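You operate a simulated robot arm through the tools that you are given. There is no shell and no other tool. Be economical: measure what you need, move in short steps, check, and stop when the job is done.

You are at the controls of a simulated robot arm. One attempt, no reset.

## Task
Clear up after the set: zero the display, stack lever off, lever arm down and locked.
Fine: leave the display on and hang the red band back on the white peg.

It is judged by the outcome, as a careful person would: the job done as asked, and still so three seconds after it is handed in. It fails if anything else is knocked over, pushed out of place, dropped, spilled or broken.

## Robot
A 7-joint arm with a two-finger parallel gripper, fixed in place. Base frame: the origin is at the foot of the arm, x ahead of it, y to its left, z up. Lengths are in mm, angles in degrees, forces in N, time in s.
With the tool pointing down near the work surface it reaches from about 100 to 860 mm from the base axis. Its first joint turns from -115.0 to 115.0 degrees. Payload 3.91 kg.
The tool frame sits at the grasp point between the pads (the TCP): z along the fingers, y along the line on which they close. The tips reach 30 mm beyond it. The gripper opens to 110 mm. The fingers are 20 mm wide and 10 mm thick; the gripper's body (48 by 112 mm) begins 55 mm behind the TCP.
Orientation is that of the tool frame in the base frame, as a unit quaternion [x, y, z, w]. With the fingers straight down and closing along the base's y, the tool's x points along the base's -x, its y along +y and its z along -z.

## Interface
- The arm moves only by the tool drive_tool. Its argument "rows" is a list of rows, each a list of 7 numbers: the shift along the tool's x, y, z in mm, then the turn, a rotation vector about the tool's x, y, z in rad, then the finger opening in mm, from 0 to 110. In form: [[tx, ty, tz, ax, ay, az, jaw], ...]. A call has 1 to 10 rows; each row shifts and turns the commanded pose from where the row before left it, along the tool's axes as they then stand. Rows are played at 5 a second. More than 50 mm and 8.6 degrees between two rows, or a gripper value outside its range, and nothing of the call is played. Where a pose cannot be reached the arm comes as near as it can. A force on the tool above 90 N (or 10 N above the force at the start of the call, whichever is more), or a blocked arm, ends the call early, and 0.2 s more pass. The fingers move at their own pace (about 153 mm/s each) and stop on an object; they squeeze with about 37 N. The grip force told is the motor's: it shows also when the fingers shut on nothing. Time passes only in rows, and 0.2 s behind the last, so rows that do not move let the fingers close. The reply holds the time, the measured pose of the TCP, the force on the tool along the base axes, the opening and the grip force, in the units named above and with some noise, with the torque about the TCP (base axes, N m) and any sound that the robot's microphone picked up, and new pictures: "show" is both (left out), scene, wrist or none.
- Cameras (640 x 400 px; columns grow to the right, rows downward): "scene" is fixed at [221.2, 501.8, 1780.6]; the picture's right is [-0.62, -0.79, 0.00], its down [-0.58, 0.46, -0.67] and it looks along [0.53, -0.41, -0.74] (base axes); focal length 301 px, centre (320, 200). "wrist" rides on the gripper at [72, 17, -103] in the tool frame; the picture's right is [-0.23, 0.97, 0.00], its down [-0.76, -0.18, -0.62] and it looks along [-0.61, -0.14, 0.78] (tool axes); focal length 222 px, centre (320, 200). There is no depth. A picture from a camera that has moved, and an enlarged one, comes with that camera's place and axes in the base frame and with its lens.
- raise_lower(by): slides the trunk up (or, below 0, down) by that many mm; the arm rides with it, the base frame stays. It gives what a move gives, with no picture.
- enlarge(camera, box): a new picture of the part [left, top, right, bottom] of that camera's present view, enlarged. No time passes.
- close_job(): hands the job in; it is judged then, once.

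Work in short steps. Places have to be worked out from the pictures, the camera data and where the tool is seen: move nearer, look again, correct. Check each grasp and each placing, and mend what went wrong. You have 120 turns and 200 pictures in all, those below and enlarged ones among them. Open the gripper and draw the arm clear of the work before you hand the job in, unless the task says otherwise; then end with one line.

The tools are called after "Request:" as name(argument=value, ...) on one line, values as JSON. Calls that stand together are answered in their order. drive_tool: Moves the arm, as the interface text tells. Its arguments: {"type":"object","properties":{"rows":{"type":"array","items":{"type":"array","items":{"type":"number"}}},"show":{"type":"string","enum":["both","scene","wrist","none"]}},"required":["rows"]} The other tools are called the same way: raise_lower (by) slides the trunk up or down; enlarge (camera, box) takes an enlarged picture of a part of a camera's view; close_job () hands the job in.

At the start:

```text
clock: 0.0
eef_pos: [552.1, -52.9, 1453.8]
tcp_rot: [-0.001, 1.0, -0.001, 0.0]
contact_force: [0.7, 0.5, -0.1]
wrist_torque: [-0.03, -0.01, 0.02]
grip_width: 110.1
grip_force: 0.0
trunk travel left (down, up): [-875.0, 115.0]
```

scene: 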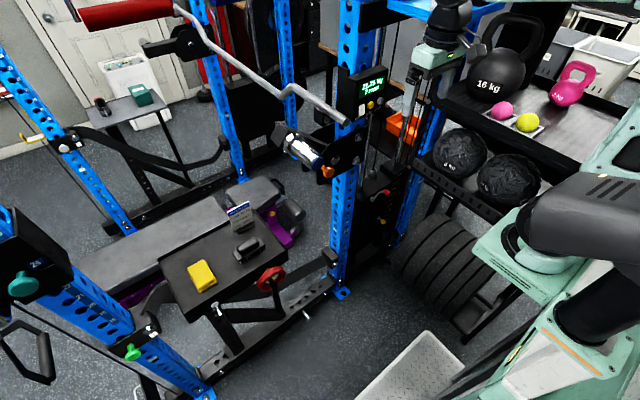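
wrist: 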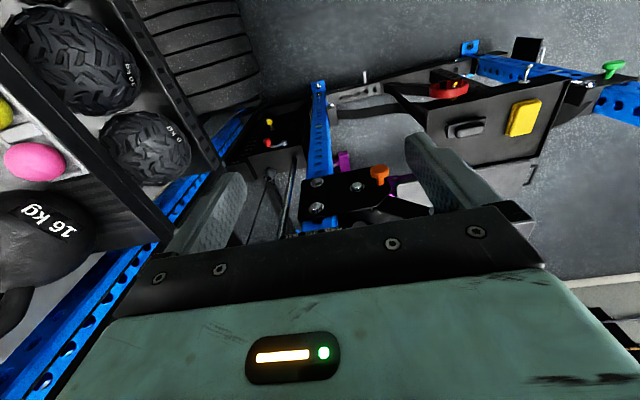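

I start by enlarging the scene views around the display, the levers and the bands to understand the setup.

Request:
enlarge(camera="scene", box=[260, 40, 440, 220])

Request:
enlarge(camera="scene", box=[150, 170, 350, 340])

Request:
enlarge(camera="scene", box=[0, 0, 260, 160])

Request:
enlarge(camera="wrist", box=[220, 50, 480, 240])

```text
2.22 times, centred on (350, 130) of scene
camera zoom: at [221.2, 501.8, 1780.6], right [-0.62, -0.79, 0.0], down [-0.58, 0.46, -0.67], along [0.53, -0.41, -0.74], focal length 669 px, centre (253, 356)
```

zoom: 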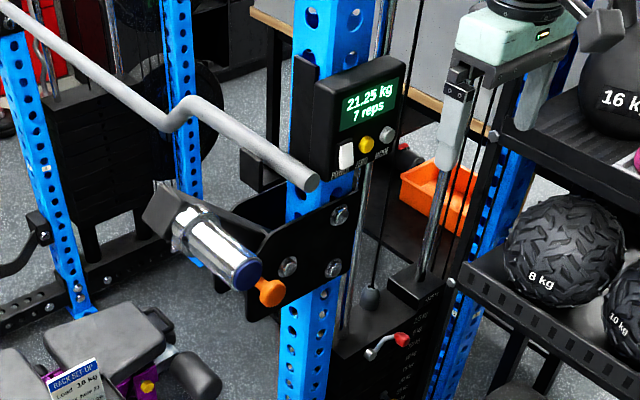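

```text
2.35 times, centred on (250, 255) of scene
camera zoom: at [221.2, 501.8, 1780.6], right [-0.62, -0.79, 0.0], down [-0.58, 0.46, -0.67], along [0.53, -0.41, -0.74], focal length 708 px, centre (485, 71)
```

zoom: 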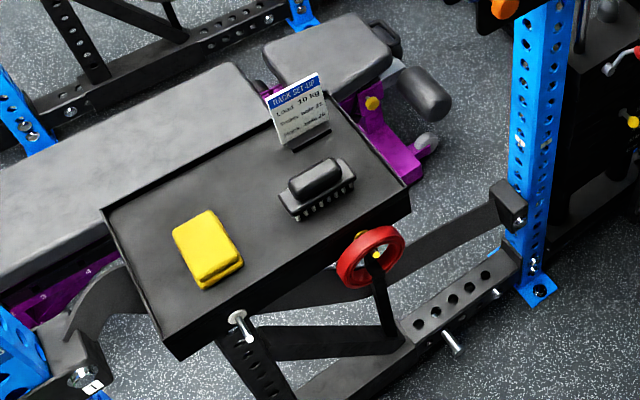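

```text
2.46 times, centred on (130, 80) of scene
camera zoom: at [221.2, 501.8, 1780.6], right [-0.62, -0.79, 0.0], down [-0.58, 0.46, -0.67], along [0.53, -0.41, -0.74], focal length 741 px, centre (788, 495)
```

zoom: 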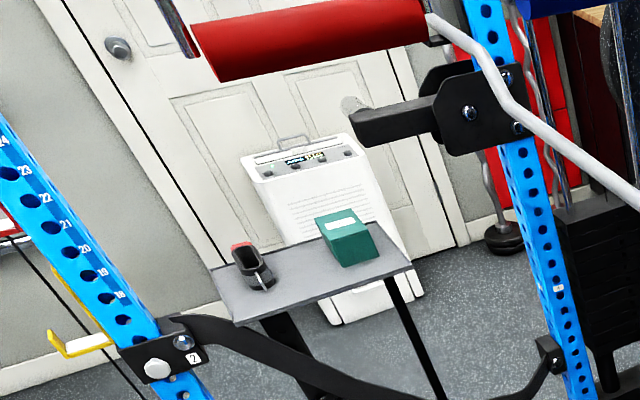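

```text
2.11 times, centred on (350, 145) of wrist
camera zoom: at [481.0, -36.6, 1555.8], right [0.23, 0.97, 0.0], down [0.76, -0.18, 0.62], along [0.61, -0.14, -0.78], focal length 468 px, centre (257, 316)
```

zoom: 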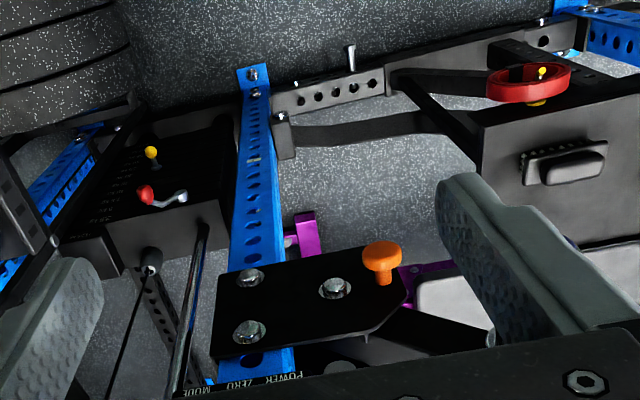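

Triangulated: orange knob ≈ (786,37,1113), red stack lever ≈ (767,-295,809), red band ≈ (737,325,789). I tilt the tool forward to see the display with the wrist camera.

Request:
drive_tool(rows=[[0, 0, 0, 0, -0.149, 0, 110], [0, 0, 0, 0, -0.149, 0, 110], [0, 0, 0, 0, -0.149, 0, 110], [0, 0, 0, 0, -0.149, 0, 110], [0, 0, 0, 0, -0.149, 0, 110]])

```text
clock: 1.2
eef_pos: [605.2, -40.6, 1413.2]
tcp_rot: [-0.001, 0.931, 0.001, 0.365]
contact_force: [-0.5, 0.5, 0.8]
wrist_torque: [-0.04, 0.01, 0.02]
grip_width: 109.9
grip_force: 0.0
out of reach, approached as far as the arm can: row 3, 4, 5
trunk travel left (down, up): [-875.0, 115.0]
camera wrist: at [482.7, -23.2, 1438.6], right [0.17, 0.97, 0.15], down [0.14, -0.18, 0.97], along [0.98, -0.14, -0.16], focal length 222 px, centre (320, 200)
```

scene: 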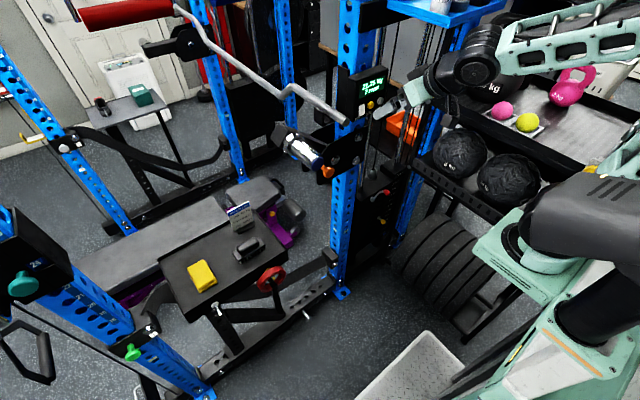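
wrist: 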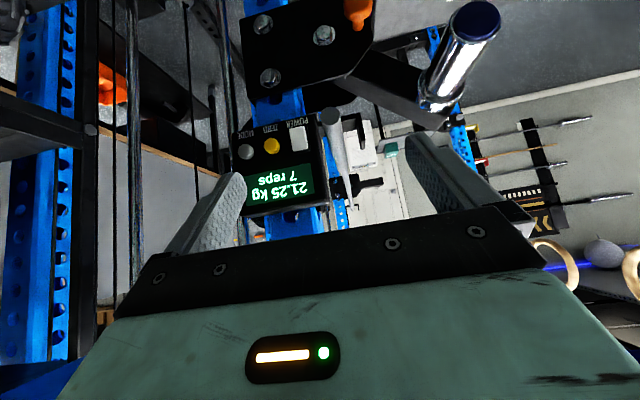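

The yellow ZERO button triangulates to about (769,-119,1304), face normal roughly −x. I close the fingers and move down and test what the commanded pose is now.

Request:
drive_tool(rows=[[30, 0, 32, 0, 0, 0, 0], [30, 0, 32, 0, 0, 0, 0]], show="none")

```text
clock: 1.8
eef_pos: [603.4, -38.0, 1326.5]
tcp_rot: [0.0, 0.931, 0.0, 0.365]
contact_force: [1.0, -1.3, 0.4]
wrist_torque: [0.02, 0.02, 0.05]
grip_width: 0.0
grip_force: 37.4
trunk travel left (down, up): [-875.0, 115.0]
```

The command chain follows the measured pose. I shift to y≈-119 and pitch up to horizontal.

Request:
drive_tool(rows=[[0, -40, 0, 0, 0, 0, 0], [0, -40, 0, 0, 0, 0, 0], [0, 0, 0, 0, -0.148, 0, 0], [0, 0, 0, 0, -0.148, 0, 0], [0, 0, 0, 0, -0.148, 0, 0], [0, 0, 0, 0, -0.148, 0, 0], [0, 0, 0, 0, -0.148, 0, 0]], show="both")

```text
clock: 3.4
eef_pos: [691.5, -119.3, 1371.8]
tcp_rot: [0.0, 0.737, -0.001, 0.676]
contact_force: [-1.7, 0.0, -0.2]
wrist_torque: [0.06, 0.01, -0.03]
grip_width: 0.0
grip_force: 37.2
out of reach, approached as far as the arm can: row 3, 4, 5, 6, 7
trunk travel left (down, up): [-875.0, 115.0]
camera wrist: at [583.4, -102.0, 1306.9], right [0.02, 0.97, 0.23], down [-0.56, -0.18, 0.81], along [0.83, -0.14, 0.54], focal length 222 px, centre (320, 200)
```

scene: 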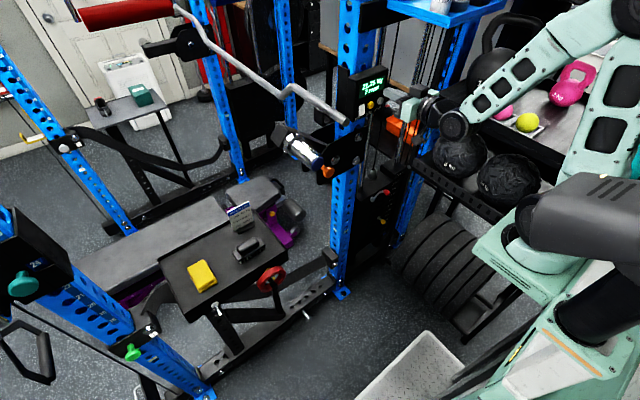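
wrist: 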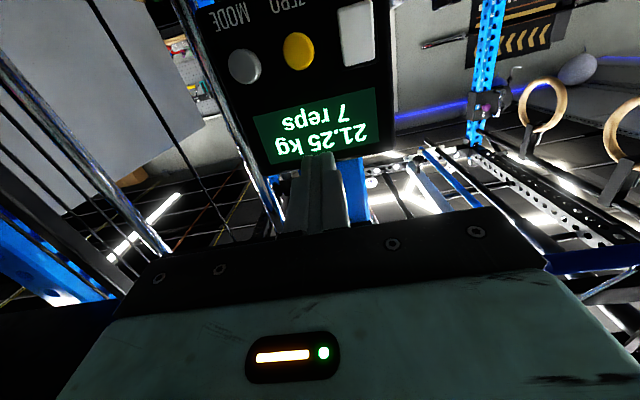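

Tool is now nearly horizontal with y aligned; the tip is ~66 mm above the button level. I go down, then approach partway.

Request:
drive_tool(rows=[[33, 0, 0, 0, 0, 0, 0], [33, 0, 0, 0, 0, 0, 0], [0, 0, 30, 0, 0, 0, 0]], show="both")

```text
clock: 4.2
eef_pos: [734.6, -119.1, 1305.1]
tcp_rot: [-0.001, 0.736, 0.0, 0.676]
contact_force: [-2.9, 0.4, -0.7]
wrist_torque: [0.0, 0.04, 0.0]
grip_width: 0.1
grip_force: 36.9
out of reach, approached as far as the arm can: row 1, 2
trunk travel left (down, up): [-875.0, 115.0]
camera wrist: at [626.1, -102.2, 1242.0], right [0.02, 0.97, 0.23], down [-0.56, -0.18, 0.81], along [0.83, -0.14, 0.54], focal length 222 px, centre (320, 200)
```

scene: 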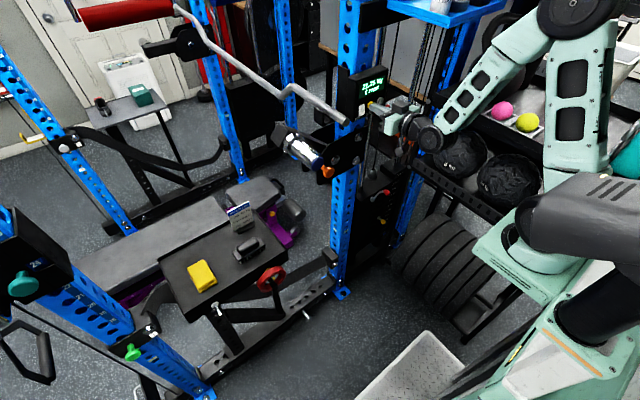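
wrist: 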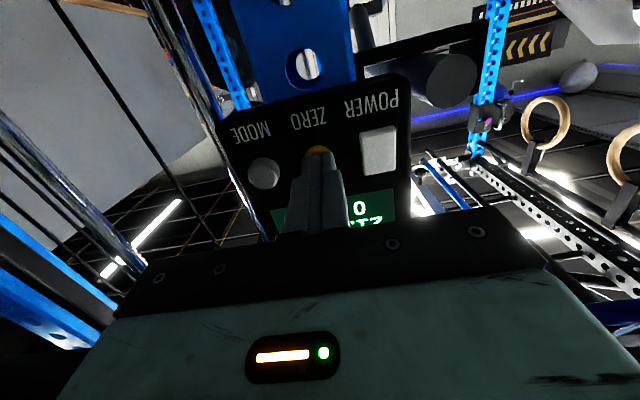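

The fingertip is on the yellow button and the display text seems to have changed; I check it.

Request:
enlarge(camera="scene", box=[340, 55, 420, 125])

Request:
enlarge(camera="wrist", box=[220, 80, 420, 240])

```text
5.71 times, centred on (380, 90) of scene
camera zoom: at [221.2, 501.8, 1780.6], right [-0.62, -0.79, 0.0], down [-0.58, 0.46, -0.67], along [0.53, -0.41, -0.74], focal length 1720 px, centre (-23, 829)
```

zoom: 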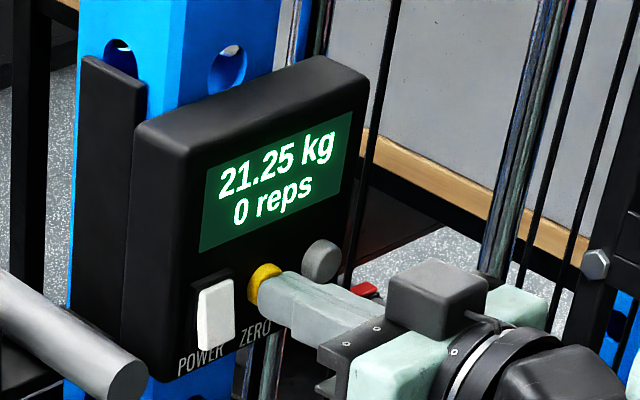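

```text
2.50 times, centred on (320, 160) of wrist
camera zoom: at [626.1, -102.2, 1242.0], right [0.02, 0.97, 0.23], down [-0.56, -0.18, 0.81], along [0.83, -0.14, 0.54], focal length 555 px, centre (320, 300)
```

zoom: 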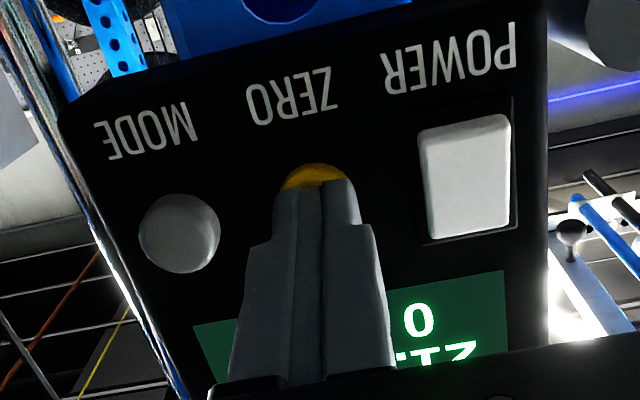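

Reps are zeroed and the display is still on. I back off from the button in small steps.

Request:
drive_tool(rows=[[0, 0, -15, 0, 0, 0, 0], [0, 0, -20, 0, 0, 0, 0], [0, 0, -20, 0, 0.1, 0, 0], [0, 0, -20, 0, 0.148, 0, 0], [0, 0, -20, 0, 0.148, 0, 0]], show="wrist")

```text
clock: 5.4
eef_pos: [662.8, -119.4, 1326.0]
tcp_rot: [0.0, 0.855, 0.0, 0.518]
contact_force: [0.6, -0.6, 0.8]
wrist_torque: [0.03, 0.0, -0.01]
grip_width: 0.0
grip_force: 37.0
out of reach, approached as far as the arm can: row 2, 3, 4
trunk travel left (down, up): [-875.0, 115.0]
camera wrist: at [539.3, -102.6, 1308.7], right [0.11, 0.97, 0.2], down [-0.2, -0.18, 0.96], along [0.97, -0.14, 0.17], focal length 222 px, centre (320, 200)
```

wrist: 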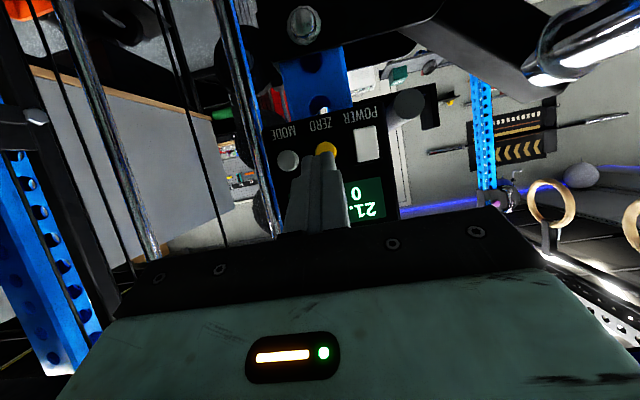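

Clear of the display. I retreat another ~50 mm in −x, then lower the trunk toward the stack lever.

Request:
drive_tool(rows=[[23, 0, -44, 0, 0, 0, 0], [0, -40, 0, 0, 0.148, 0, 0], [0, -40, 0, 0, 0.148, 0, 0]], show="none")

Request:
raise_lower(by=-300)

Request:
drive_tool(rows=[[0, 0, 0, 0, 0, 0, 0]])

```text
clock: 6.2
eef_pos: [654.0, -191.6, 1351.9]
tcp_rot: [0.099, 0.902, 0.045, 0.417]
contact_force: [-1.5, 0.6, -0.5]
wrist_torque: [-0.06, -0.15, 0.06]
grip_width: 0.0
grip_force: 37.2
out of reach, approached as far as the arm can: row 1, 3
trunk travel left (down, up): [-875.0, 115.0]
```

```text
clock: 9.2
eef_pos: [649.3, -191.1, 1045.5]
tcp_rot: [-0.002, 0.917, 0.003, 0.399]
contact_force: [0.0, 0.3, -0.5]
wrist_torque: [0.02, -0.01, 0.03]
grip_width: 0.0
grip_force: 36.8
trunk travel left (down, up): [-575.0, 415.0]
```

```text
clock: 9.6
eef_pos: [648.8, -191.0, 1045.4]
tcp_rot: [-0.002, 0.917, 0.002, 0.399]
contact_force: [0.1, -0.5, 0.8]
wrist_torque: [-0.04, 0.01, -0.02]
grip_width: 0.2
grip_force: 36.6
trunk travel left (down, up): [-575.0, 415.0]
camera wrist: at [524.5, -175.6, 1061.1], right [0.15, 0.97, 0.17], down [0.06, -0.18, 0.98], along [0.99, -0.14, -0.09], focal length 222 px, centre (320, 200)
```

scene: 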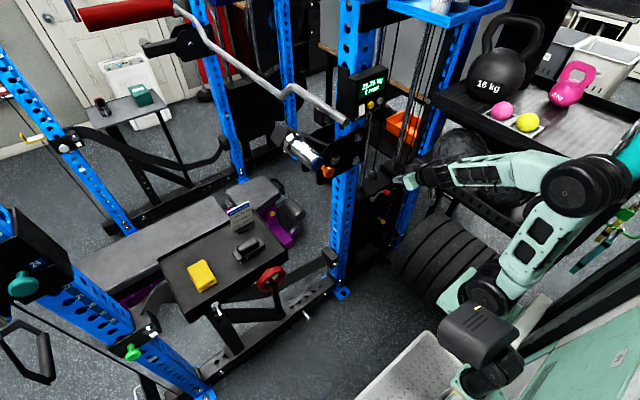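
wrist: 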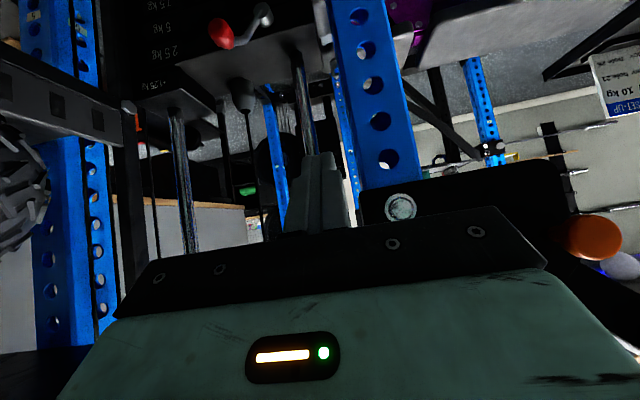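

I enlarge both views around the stack lever to read its labels.

Request:
enlarge(camera="scene", box=[350, 170, 420, 240])

Request:
enlarge(camera="wrist", box=[100, 0, 340, 150])

```text
5.71 times, centred on (385, 205) of scene
camera zoom: at [221.2, 501.8, 1780.6], right [-0.62, -0.79, 0.0], down [-0.58, 0.46, -0.67], along [0.53, -0.41, -0.74], focal length 1720 px, centre (-51, 171)
```

zoom: 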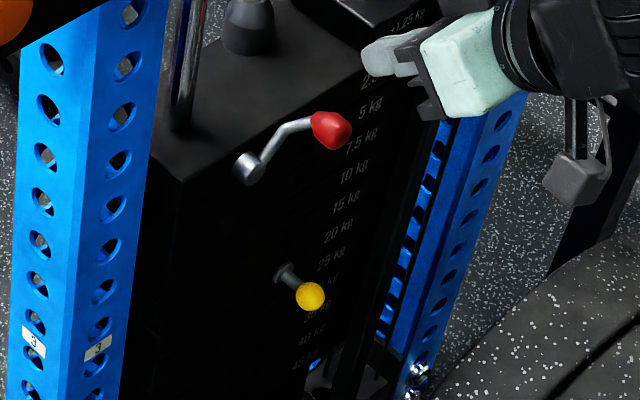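

```text
2.67 times, centred on (220, 75) of wrist
camera zoom: at [524.5, -175.6, 1061.1], right [0.15, 0.97, 0.17], down [0.06, -0.18, 0.98], along [0.99, -0.14, -0.09], focal length 592 px, centre (587, 533)
```

zoom: 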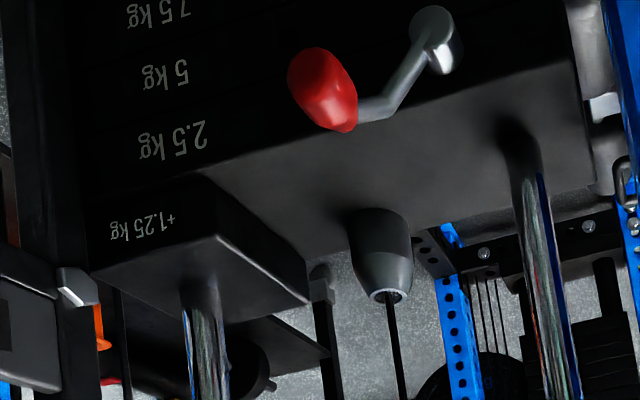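

The lever pivot is ≈(800,-250,768), knob ≈(765,-294,814): 45° up toward the +1.25 kg add-on. I lower further to see the front face for on/off marks.

Request:
raise_lower(by=-270)

Request:
drive_tool(rows=[[0, -20, 0, 0, 0, 0, 0]], show="both")

Request:
enlarge(camera="wrist", box=[160, 60, 400, 210])

```text
clock: 12.3
eef_pos: [648.9, -190.9, 774.0]
tcp_rot: [-0.001, 0.917, 0.001, 0.398]
contact_force: [1.4, -0.2, 0.7]
wrist_torque: [0.03, -0.02, -0.02]
grip_width: 0.1
grip_force: 37.6
trunk travel left (down, up): [-305.0, 685.0]
```

```text
clock: 12.8
eef_pos: [649.4, -210.4, 774.4]
tcp_rot: [-0.001, 0.917, 0.002, 0.399]
contact_force: [0.6, 0.1, 0.7]
wrist_torque: [0.02, 0.02, 0.04]
grip_width: 0.0
grip_force: 37.1
trunk travel left (down, up): [-305.0, 685.0]
camera wrist: at [524.8, -195.3, 791.6], right [0.15, 0.97, 0.17], down [0.06, -0.18, 0.98], along [0.99, -0.14, -0.09], focal length 222 px, centre (320, 200)
```

scene: 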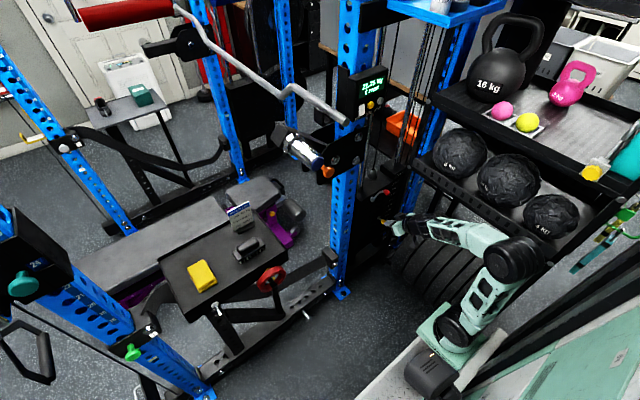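
wrist: 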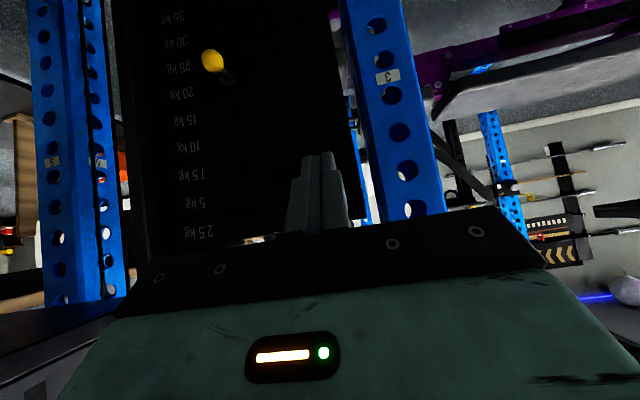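

```text
2.67 times, centred on (280, 135) of wrist
camera zoom: at [524.8, -195.3, 791.6], right [0.15, 0.97, 0.17], down [0.06, -0.18, 0.98], along [0.99, -0.14, -0.09], focal length 592 px, centre (427, 373)
```

zoom: 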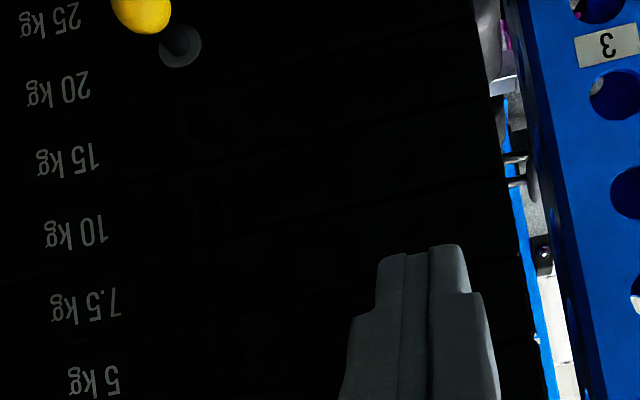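

Too low — the gripper hides the lever. I raise by 110.

Request:
raise_lower(by=110)

Request:
enlarge(camera="wrist", box=[130, 50, 370, 200])

Request:
enlarge(camera="scene", box=[355, 175, 405, 210])

```text
clock: 14.2
eef_pos: [649.2, -212.0, 884.8]
tcp_rot: [-0.001, 0.917, 0.003, 0.398]
contact_force: [-0.9, -1.1, -0.3]
wrist_torque: [-0.02, 0.01, 0.0]
grip_width: 0.2
grip_force: 37.1
trunk travel left (down, up): [-415.0, 575.0]
```

```text
2.67 times, centred on (250, 125) of wrist
camera zoom: at [524.8, -195.3, 901.5], right [0.15, 0.97, 0.17], down [0.06, -0.18, 0.98], along [0.99, -0.14, -0.09], focal length 592 px, centre (507, 400)
```

zoom: 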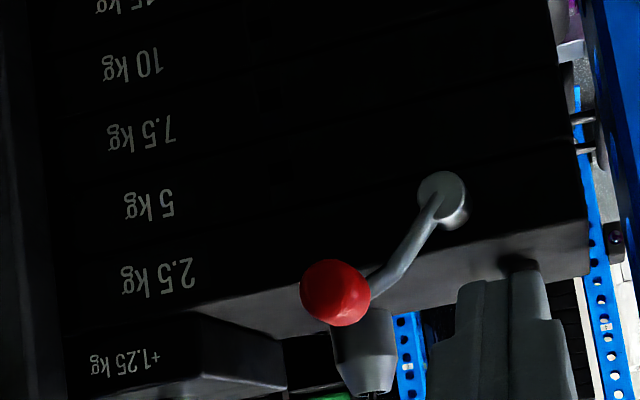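

```text
11.43 times, centred on (380, 192) of scene
camera zoom: at [221.2, 501.8, 1780.6], right [-0.62, -0.79, 0.0], down [-0.58, 0.46, -0.67], along [0.53, -0.41, -0.74], focal length 3440 px, centre (-366, 286)
```

zoom: 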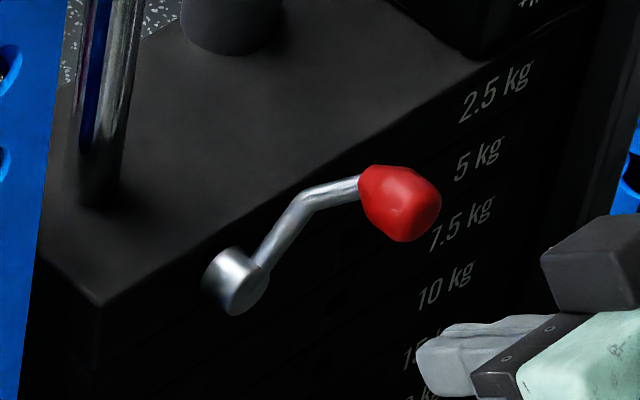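

No labels visible; lever currently points toward the +1.25 kg add-on (engaged, 21.25 kg). I align in y with the knob and pitch toward horizontal, staying above and in front of it.

Request:
drive_tool(rows=[[0, -40, 0, 0, 0, 0, 0], [0, -42, 0, 0, 0, 0, 0], [0, 0, 0, 0, -0.148, 0, 0], [0, 0, 0, 0, -0.148, 0, 0], [0, 0, 0, 0, -0.148, 0, 0]], show="both")

```text
clock: 15.4
eef_pos: [649.7, -294.5, 884.2]
tcp_rot: [0.0, 0.806, 0.001, 0.592]
contact_force: [0.2, 0.2, 1.1]
wrist_torque: [0.0, 0.02, 0.02]
grip_width: 0.0
grip_force: 36.9
trunk travel left (down, up): [-415.0, 575.0]
camera wrist: at [529.6, -277.3, 845.7], right [0.07, 0.97, 0.22], down [-0.37, -0.18, 0.91], along [0.93, -0.14, 0.34], focal length 222 px, centre (320, 200)
```

scene: 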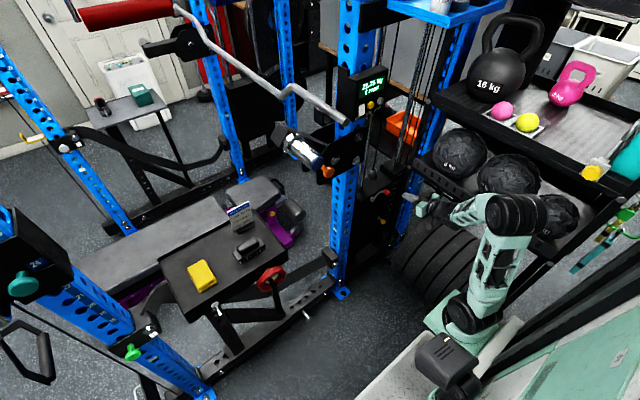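
wrist: 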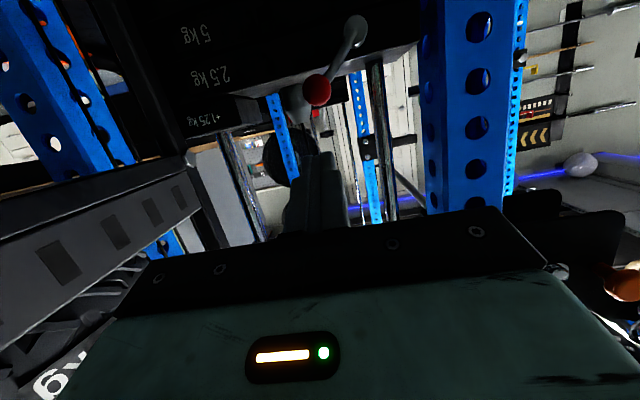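

Fingertip path along the tool axis clears the knob's top. I move in above the knob (tip ≈ (778,-294,842)).

Request:
drive_tool(rows=[[0, 0, 35, 0, 0, 0, 0], [0, 0, 35, 0, 0, 0, 0], [2, 0, 35, 0, 0, 0, 0]], show="both")

Request:
enlarge(camera="scene", box=[355, 160, 425, 220])

```text
clock: 16.2
eef_pos: [751.1, -294.3, 851.8]
tcp_rot: [-0.001, 0.807, 0.003, 0.591]
contact_force: [0.0, 0.9, 0.1]
wrist_torque: [0.02, 0.01, -0.02]
grip_width: 0.2
grip_force: 37.3
trunk travel left (down, up): [-415.0, 575.0]
camera wrist: at [630.5, -277.8, 813.1], right [0.06, 0.97, 0.22], down [-0.36, -0.18, 0.91], along [0.93, -0.14, 0.34], focal length 222 px, centre (320, 200)
```

scene: 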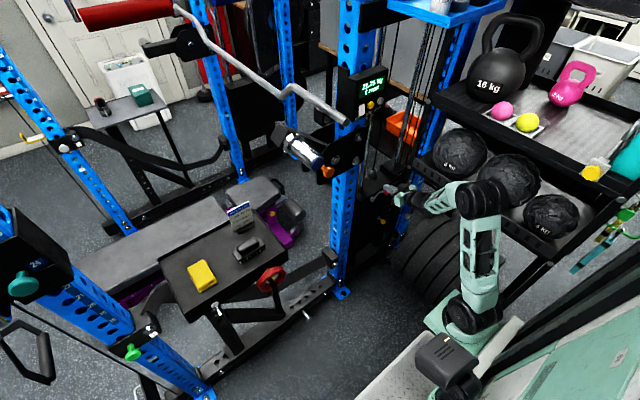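
wrist: 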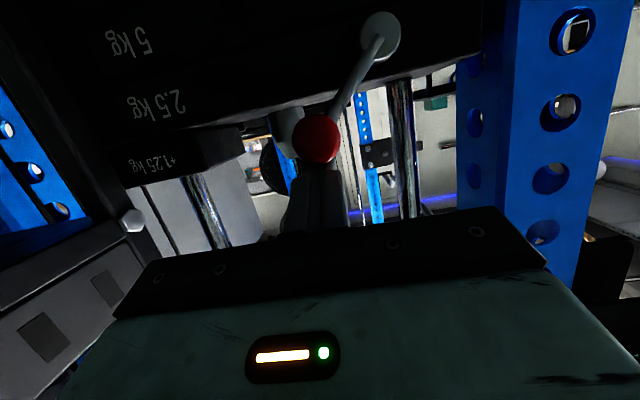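

```text
6.67 times, centred on (390, 190) of scene
camera zoom: at [221.2, 501.8, 1780.6], right [-0.62, -0.79, 0.0], down [-0.58, 0.46, -0.67], along [0.53, -0.41, -0.74], focal length 2007 px, centre (-147, 267)
```

zoom: 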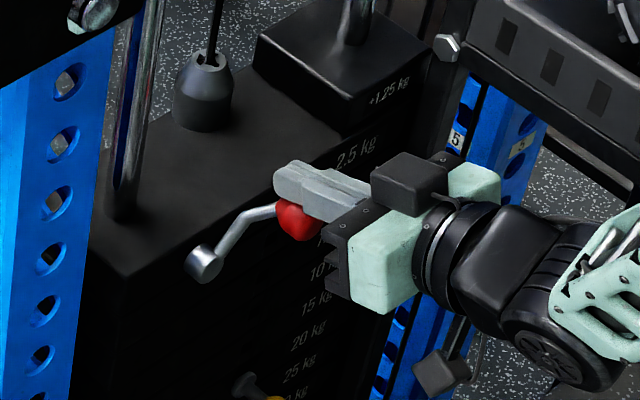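

Finger sits just above the knob. I push down gently by 15 mm and watch force.

Request:
drive_tool(rows=[[4.8, 0, 1.5, 0, 0, 0, 0], [4.8, 0, 1.5, 0, 0, 0, 0], [4.8, 0, 1.5, 0, 0, 0, 0]], show="none")

Request:
enlarge(camera="scene", box=[355, 160, 425, 220])

```text
clock: 17.0
eef_pos: [750.3, -295.2, 848.7]
tcp_rot: [-0.003, 0.798, 0.001, 0.603]
contact_force: [-1.4, -7.6, 65.7]
wrist_torque: [0.03, -0.49, -0.19]
grip_width: 0.0
grip_force: 37.1
trunk travel left (down, up): [-415.0, 575.0]
```

```text
6.67 times, centred on (390, 190) of scene
camera zoom: at [221.2, 501.8, 1780.6], right [-0.62, -0.79, 0.0], down [-0.58, 0.46, -0.67], along [0.53, -0.41, -0.74], focal length 2007 px, centre (-147, 267)
```

zoom: 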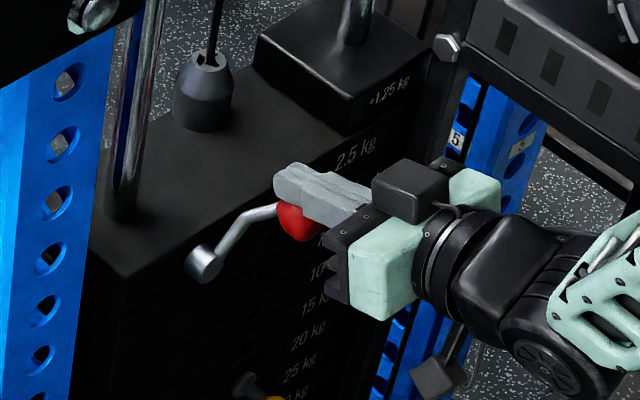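

Downward is the stop (no motion, 66 N), so "off" must be over the top, toward +y. I lift, go round to the −y side of the knob.

Request:
drive_tool(rows=[[-14, 0, -4.5, 0, 0, 0, 0], [-10, 0, -3, 0, 0, 0, 0], [0, -36, 0, 0, 0, 0, 0], [20, 0, 6, 0, 0, 0, 0], [14, 0, 4, 0, 0, 0, 0]], show="wrist")

Request:
enlarge(camera="scene", box=[355, 160, 425, 220])

```text
clock: 18.2
eef_pos: [747.9, -330.0, 826.3]
tcp_rot: [-0.001, 0.806, 0.003, 0.591]
contact_force: [-0.9, -0.2, 1.3]
wrist_torque: [0.01, -0.01, 0.03]
grip_width: 0.0
grip_force: 37.3
trunk travel left (down, up): [-415.0, 575.0]
camera wrist: at [628.1, -314.1, 787.0], right [0.06, 0.97, 0.22], down [-0.36, -0.18, 0.91], along [0.93, -0.14, 0.34], focal length 222 px, centre (320, 200)
```

wrist: 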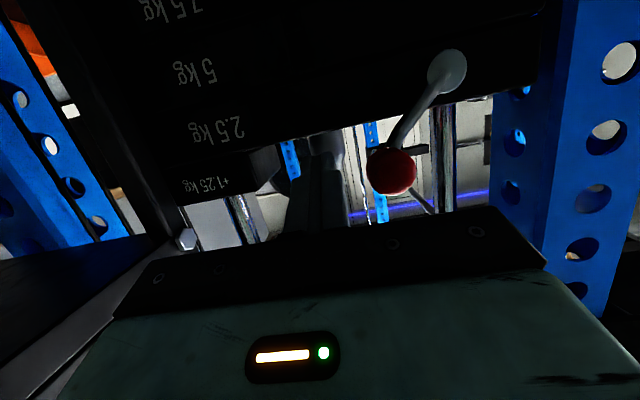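

```text
6.67 times, centred on (390, 190) of scene
camera zoom: at [221.2, 501.8, 1780.6], right [-0.62, -0.79, 0.0], down [-0.58, 0.46, -0.67], along [0.53, -0.41, -0.74], focal length 2007 px, centre (-147, 267)
```

zoom: 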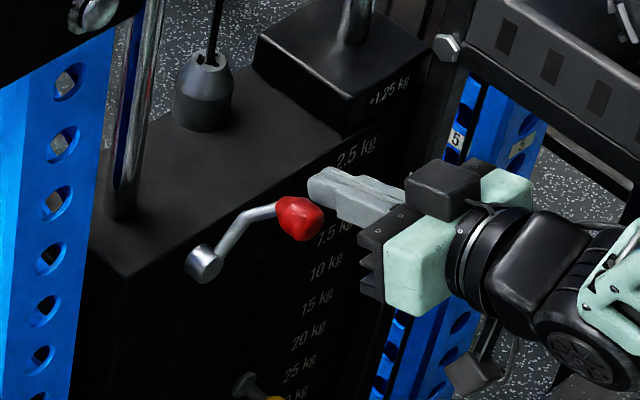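

Finger is beside the knob with a clear gap. I push +y along the arc in short steps.

Request:
drive_tool(rows=[[0, 12, 0, 0, 0, 0, 0], [-2, 10, -0.6, 0, 0, 0, 0], [-4, 10, -1.2, 0, 0, 0, 0], [-4, 10, -1.2, 0, 0, 0, 0], [-3, 10, -1, 0, 0, 0, 0]], show="none")

Request:
enlarge(camera="scene", box=[340, 60, 430, 220])

```text
clock: 19.4
eef_pos: [749.4, -275.8, 839.1]
tcp_rot: [-0.001, 0.806, 0.002, 0.592]
contact_force: [0.8, -0.5, -0.2]
wrist_torque: [0.01, -0.01, 0.01]
grip_width: 0.0
grip_force: 37.0
trunk travel left (down, up): [-415.0, 575.0]
```

```text
2.50 times, centred on (385, 140) of scene
camera zoom: at [221.2, 501.8, 1780.6], right [-0.62, -0.79, 0.0], down [-0.58, 0.46, -0.67], along [0.53, -0.41, -0.74], focal length 752 px, centre (158, 350)
```

zoom: 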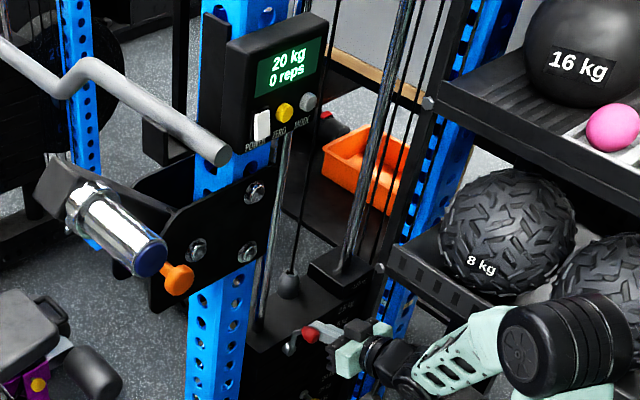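

Display now reads 20 kg / 0 reps: lever disengaged. I check the lever's position and continue to its far stop.

Request:
drive_tool(rows=[[0, 10, 0, 0, 0, 0, 0], [1, 10, 0, 0, 0, 0, 0], [3, 8, 1, 0, 0, 0, 0]], show="wrist")

Request:
enlarge(camera="scene", box=[355, 160, 425, 220])

```text
clock: 20.2
eef_pos: [747.2, -248.5, 835.0]
tcp_rot: [0.0, 0.806, 0.002, 0.591]
contact_force: [0.2, -0.6, 0.0]
wrist_torque: [-0.02, -0.01, 0.01]
grip_width: 0.0
grip_force: 37.2
trunk travel left (down, up): [-415.0, 575.0]
camera wrist: at [628.1, -232.5, 796.4], right [0.06, 0.97, 0.22], down [-0.36, -0.18, 0.91], along [0.93, -0.14, 0.34], focal length 222 px, centre (320, 200)
```

wrist: 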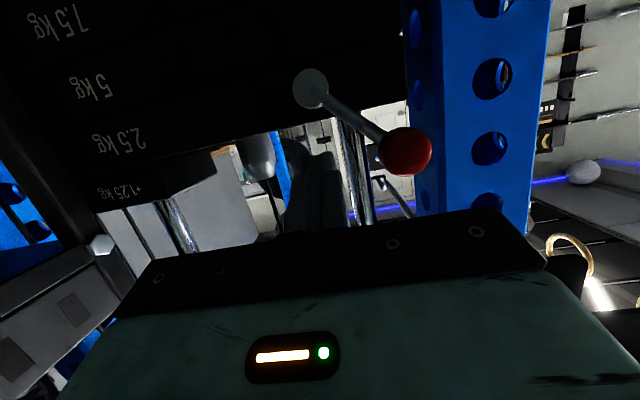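

```text
6.67 times, centred on (390, 190) of scene
camera zoom: at [221.2, 501.8, 1780.6], right [-0.62, -0.79, 0.0], down [-0.58, 0.46, -0.67], along [0.53, -0.41, -0.74], focal length 2007 px, centre (-147, 267)
```

zoom: 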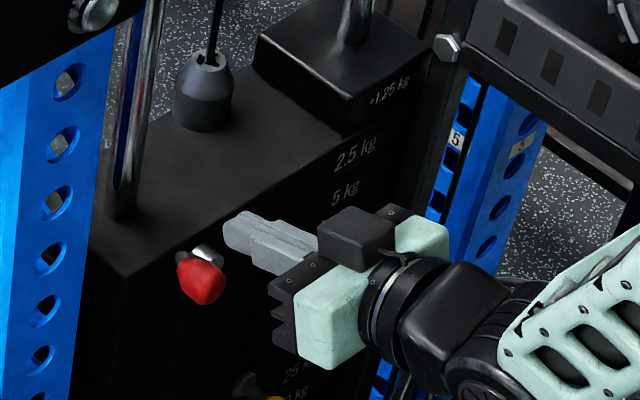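

The lever snapped to its other stop. I retract along the tool axis and rise to look at the lever arm.

Request:
drive_tool(rows=[[0, 0, -40, 0, 0, 0, 0], [0, 0, -45, 0, 0, 0, 0], [0, 45, -20, 0, 0.14, 0, 0], [0, 45, 0, 0, 0.14, 0, 0], [0, 45, 0, 0, 0, 0, 0], [0, 45, 0, 0, 0, 0, 0]], show="none")

Request:
raise_lower(by=260)

Request:
drive_tool(rows=[[0, 0, 0, 0, 0, 0, 0]], show="both")

Request:
enlarge(camera="scene", box=[260, 100, 380, 200])

```text
clock: 21.6
eef_pos: [648.2, -68.8, 868.3]
tcp_rot: [-0.002, 0.881, 0.003, 0.473]
contact_force: [-0.7, 0.1, -0.1]
wrist_torque: [-0.01, 0.01, -0.03]
grip_width: 0.0
grip_force: 36.9
trunk travel left (down, up): [-415.0, 575.0]
```

```text
clock: 24.2
eef_pos: [648.2, -68.9, 1129.4]
tcp_rot: [-0.002, 0.881, 0.003, 0.472]
contact_force: [0.6, 0.0, 1.6]
wrist_torque: [-0.05, 0.0, 0.0]
grip_width: 0.4
grip_force: 37.1
trunk travel left (down, up): [-675.0, 315.0]
```

```text
clock: 24.6
eef_pos: [648.3, -68.1, 1128.7]
tcp_rot: [-0.001, 0.881, 0.003, 0.473]
contact_force: [-0.2, -0.6, 0.2]
wrist_torque: [-0.01, -0.01, -0.03]
grip_width: 0.2
grip_force: 36.9
trunk travel left (down, up): [-675.0, 315.0]
camera wrist: at [522.7, -52.1, 1125.2], right [0.12, 0.97, 0.19], down [-0.1, -0.18, 0.98], along [0.99, -0.14, 0.07], focal length 222 px, centre (320, 200)
```

scene: 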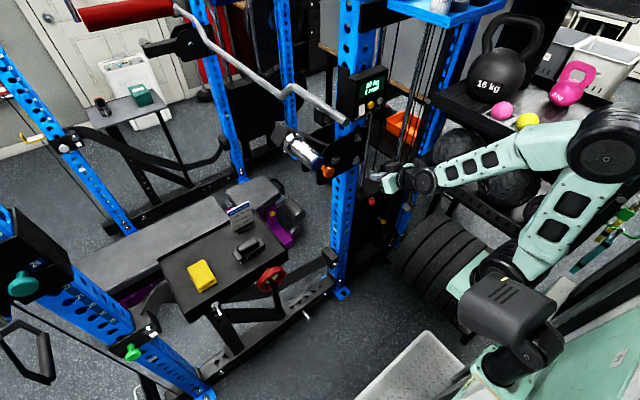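
wrist: 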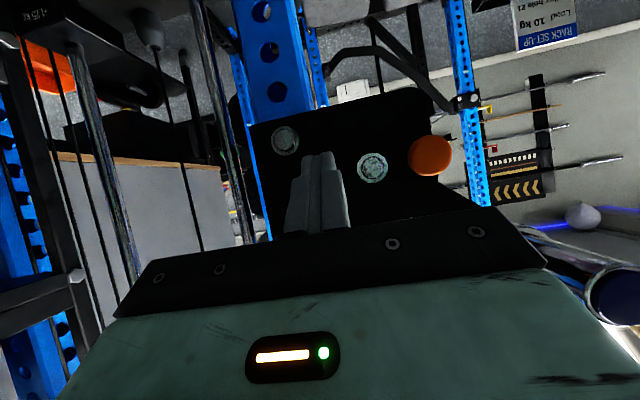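

```text
4.00 times, centred on (320, 150) of scene
camera zoom: at [221.2, 501.8, 1780.6], right [-0.62, -0.79, 0.0], down [-0.58, 0.46, -0.67], along [0.53, -0.41, -0.74], focal length 1204 px, centre (320, 400)
```

zoom: 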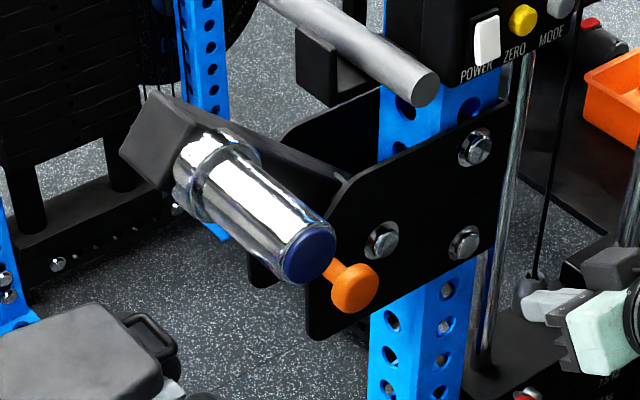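

Measured: pivot ≈(807,-19,1117), orange pin knob ≈(775,36,1118) (level with pivot, so it locks the arm when horizontal), chrome sleeve cap ≈(709,132,1251), i.e. arm raised ~41°. I'll grip the sleeve from above and guide it down; first reorient tool-down above it.

Request:
raise_lower(by=200)

Request:
drive_tool(rows=[[0, 0, 0, 0, 0.14, 0, 110], [0, 0, 0, 0, 0.14, 0, 110], [0, 0, 0, 0, 0.14, 0, 110], [0, 0, 0, 0, 0.14, 0, 110], [0, 0, 0, 0, 0.14, 0, 110], [0, 40, 0, 0, 0.14, 0, 110], [0, 40, 0, 0, 0.147, 0, 110], [0, 40, 0, 0, 0, 0, 110], [0, 40, 0, 0, 0, 0, 110], [0, 40, 0, 0, 0, 0, 110]], show="both")

```text
clock: 26.8
eef_pos: [648.4, -66.9, 1327.6]
tcp_rot: [-0.001, 0.881, 0.002, 0.473]
contact_force: [0.1, 0.3, 0.0]
wrist_torque: [-0.01, 0.01, 0.0]
grip_width: 0.0
grip_force: 36.7
trunk travel left (down, up): [-875.0, 115.0]
```

```text
clock: 29.0
eef_pos: [660.8, 117.6, 1325.2]
tcp_rot: [0.021, 0.992, -0.024, 0.124]
contact_force: [-0.5, 0.4, 0.3]
wrist_torque: [0.03, -0.03, 0.0]
grip_width: 110.0
grip_force: 0.0
out of reach, approached as far as the arm can: row 2, 3, 4
trunk travel left (down, up): [-875.0, 115.0]
camera wrist: at [567.0, 143.2, 1405.0], right [0.27, 0.96, 0.01], down [0.58, -0.17, 0.8], along [0.77, -0.2, -0.6], focal length 222 px, centre (320, 200)
```

scene: 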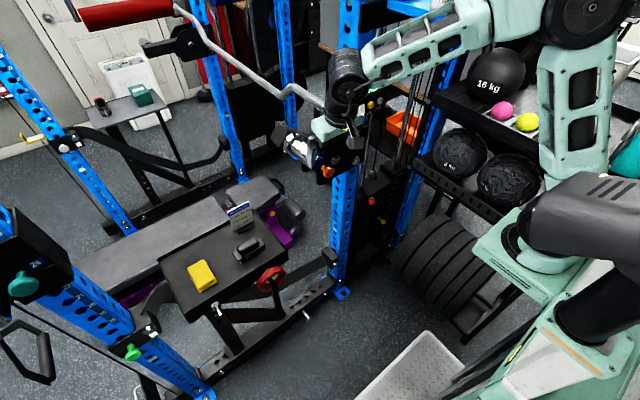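
wrist: 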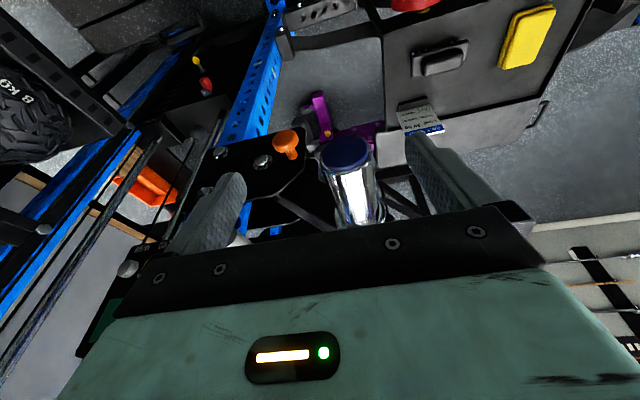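

The sleeve lies between the fingers; cap centre re-measured (709,132,1246). I finish straightening and move over the sleeve at height.

Request:
drive_tool(rows=[[0, 0, 0, 0, 0.12, 0, 110], [0, 0, 0, 0, 0.12, 0, 110], [-38, 7, 0, 0, 0, 0, 110], [-38, 7, 0, 0, 0, 0, 110]], show="both")

```text
clock: 30.0
eef_pos: [738.1, 129.1, 1322.0]
tcp_rot: [0.024, 0.999, -0.021, 0.005]
contact_force: [0.2, 0.3, 0.9]
wrist_torque: [-0.02, -0.05, 0.02]
grip_width: 110.1
grip_force: 0.1
trunk travel left (down, up): [-875.0, 115.0]
camera wrist: at [666.4, 153.4, 1424.0], right [0.27, 0.96, -0.04], down [0.75, -0.19, 0.64], along [0.61, -0.2, -0.77], focal length 222 px, centre (320, 200)
```

scene: 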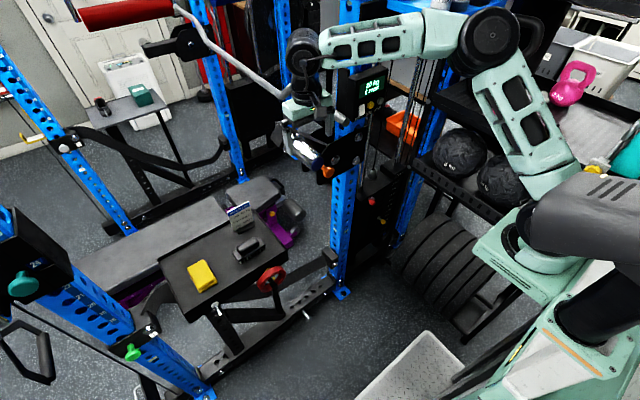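
wrist: 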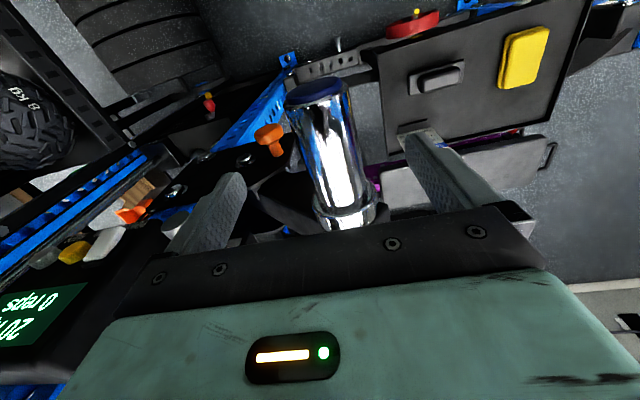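

Aligned over the sleeve. I descend 74 mm and view.

Request:
drive_tool(rows=[[0, 2, 37, 0, 0, 0, 110], [0, 0, 37, 0, 0, 0, 110]], show="both")

Request:
enlarge(camera="scene", box=[250, 80, 380, 200])

```text
clock: 30.6
eef_pos: [738.9, 125.9, 1248.9]
tcp_rot: [0.024, 0.999, -0.022, 0.005]
contact_force: [0.4, -0.3, 0.0]
wrist_torque: [0.01, -0.04, 0.0]
grip_width: 109.9
grip_force: 0.0
trunk travel left (down, up): [-875.0, 115.0]
camera wrist: at [666.5, 151.1, 1349.7], right [0.27, 0.96, -0.04], down [0.75, -0.19, 0.64], along [0.61, -0.2, -0.77], focal length 222 px, centre (320, 200)
```

scene: 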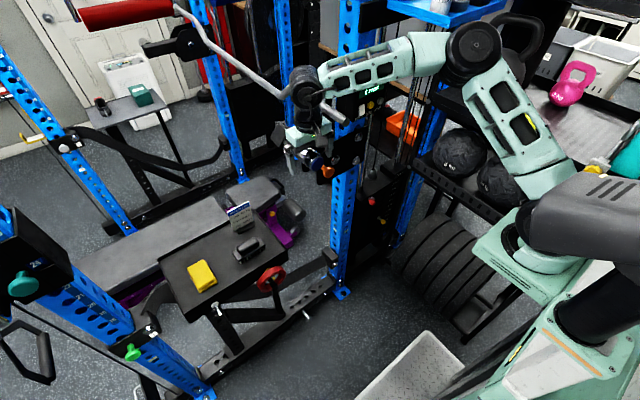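
wrist: 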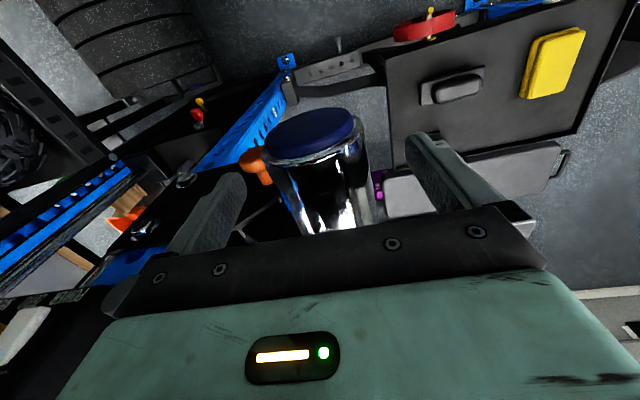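

```text
3.33 times, centred on (315, 140) of scene
camera zoom: at [221.2, 501.8, 1780.6], right [-0.62, -0.79, 0.0], down [-0.58, 0.46, -0.67], along [0.53, -0.41, -0.74], focal length 1003 px, centre (337, 400)
```

zoom: 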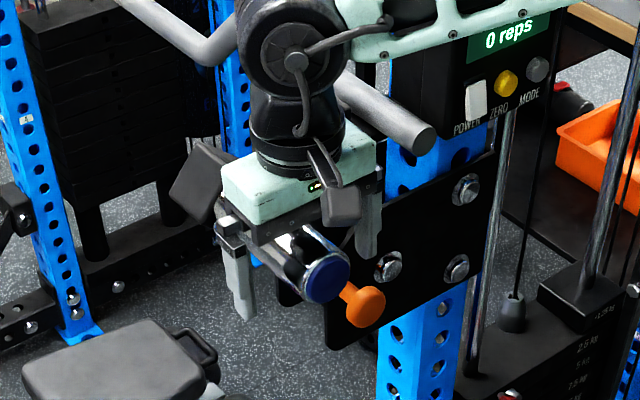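

Sleeve is centred between the fingers. I close on it.

Request:
drive_tool(rows=[[0, 2, 0, 0, 0, 0, 70], [0, 0, 0, 0, 0, 0, 40], [0, 0, 0, 0, 0, 0, 40]], show="wrist")

```text
clock: 31.4
eef_pos: [738.9, 130.5, 1249.1]
tcp_rot: [0.021, 1.0, -0.021, 0.005]
contact_force: [1.6, 8.9, -3.3]
wrist_torque: [0.26, -0.55, 1.02]
grip_width: 50.5
grip_force: 45.3
trunk travel left (down, up): [-875.0, 115.0]
camera wrist: at [666.5, 155.0, 1349.8], right [0.27, 0.96, -0.04], down [0.75, -0.18, 0.64], along [0.61, -0.2, -0.77], focal length 222 px, centre (320, 200)
```

wrist: 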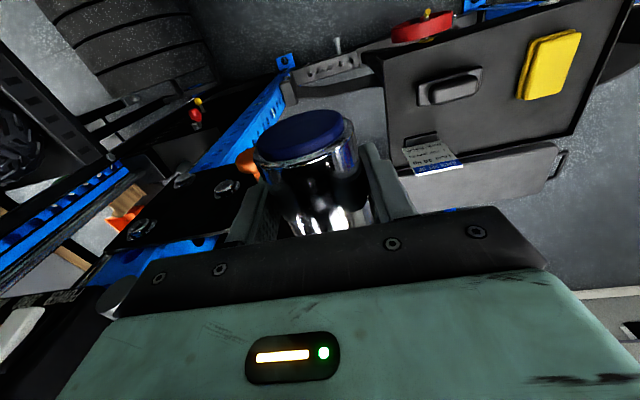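

Grip holds the 50 mm sleeve. I try a small arc downward (5°) and watch the force.

Request:
drive_tool(rows=[[0, 5.2, 6.9, 0, 0, 0, 40], [0, 5.5, 6.7, 0, 0, 0, 40]], show="wrist")

```text
clock: 32.0
eef_pos: [737.8, 137.7, 1238.2]
tcp_rot: [0.024, 0.999, -0.021, 0.008]
contact_force: [-5.1, -1.2, 31.6]
wrist_torque: [0.16, 0.08, 0.99]
grip_width: 50.3
grip_force: 44.5
trunk travel left (down, up): [-875.0, 115.0]
camera wrist: at [666.3, 162.6, 1338.9], right [0.27, 0.96, -0.04], down [0.74, -0.19, 0.64], along [0.61, -0.2, -0.77], focal length 222 px, centre (320, 200)
```

wrist: 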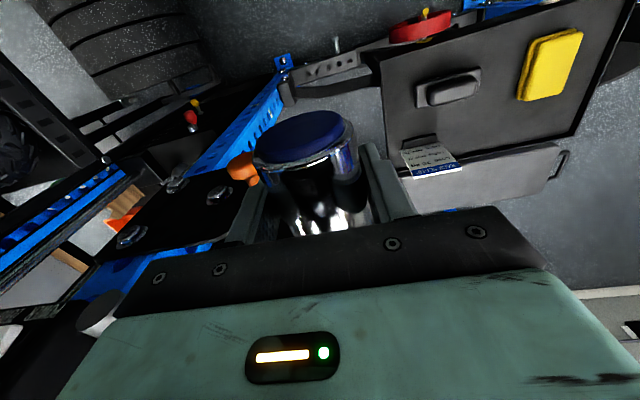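

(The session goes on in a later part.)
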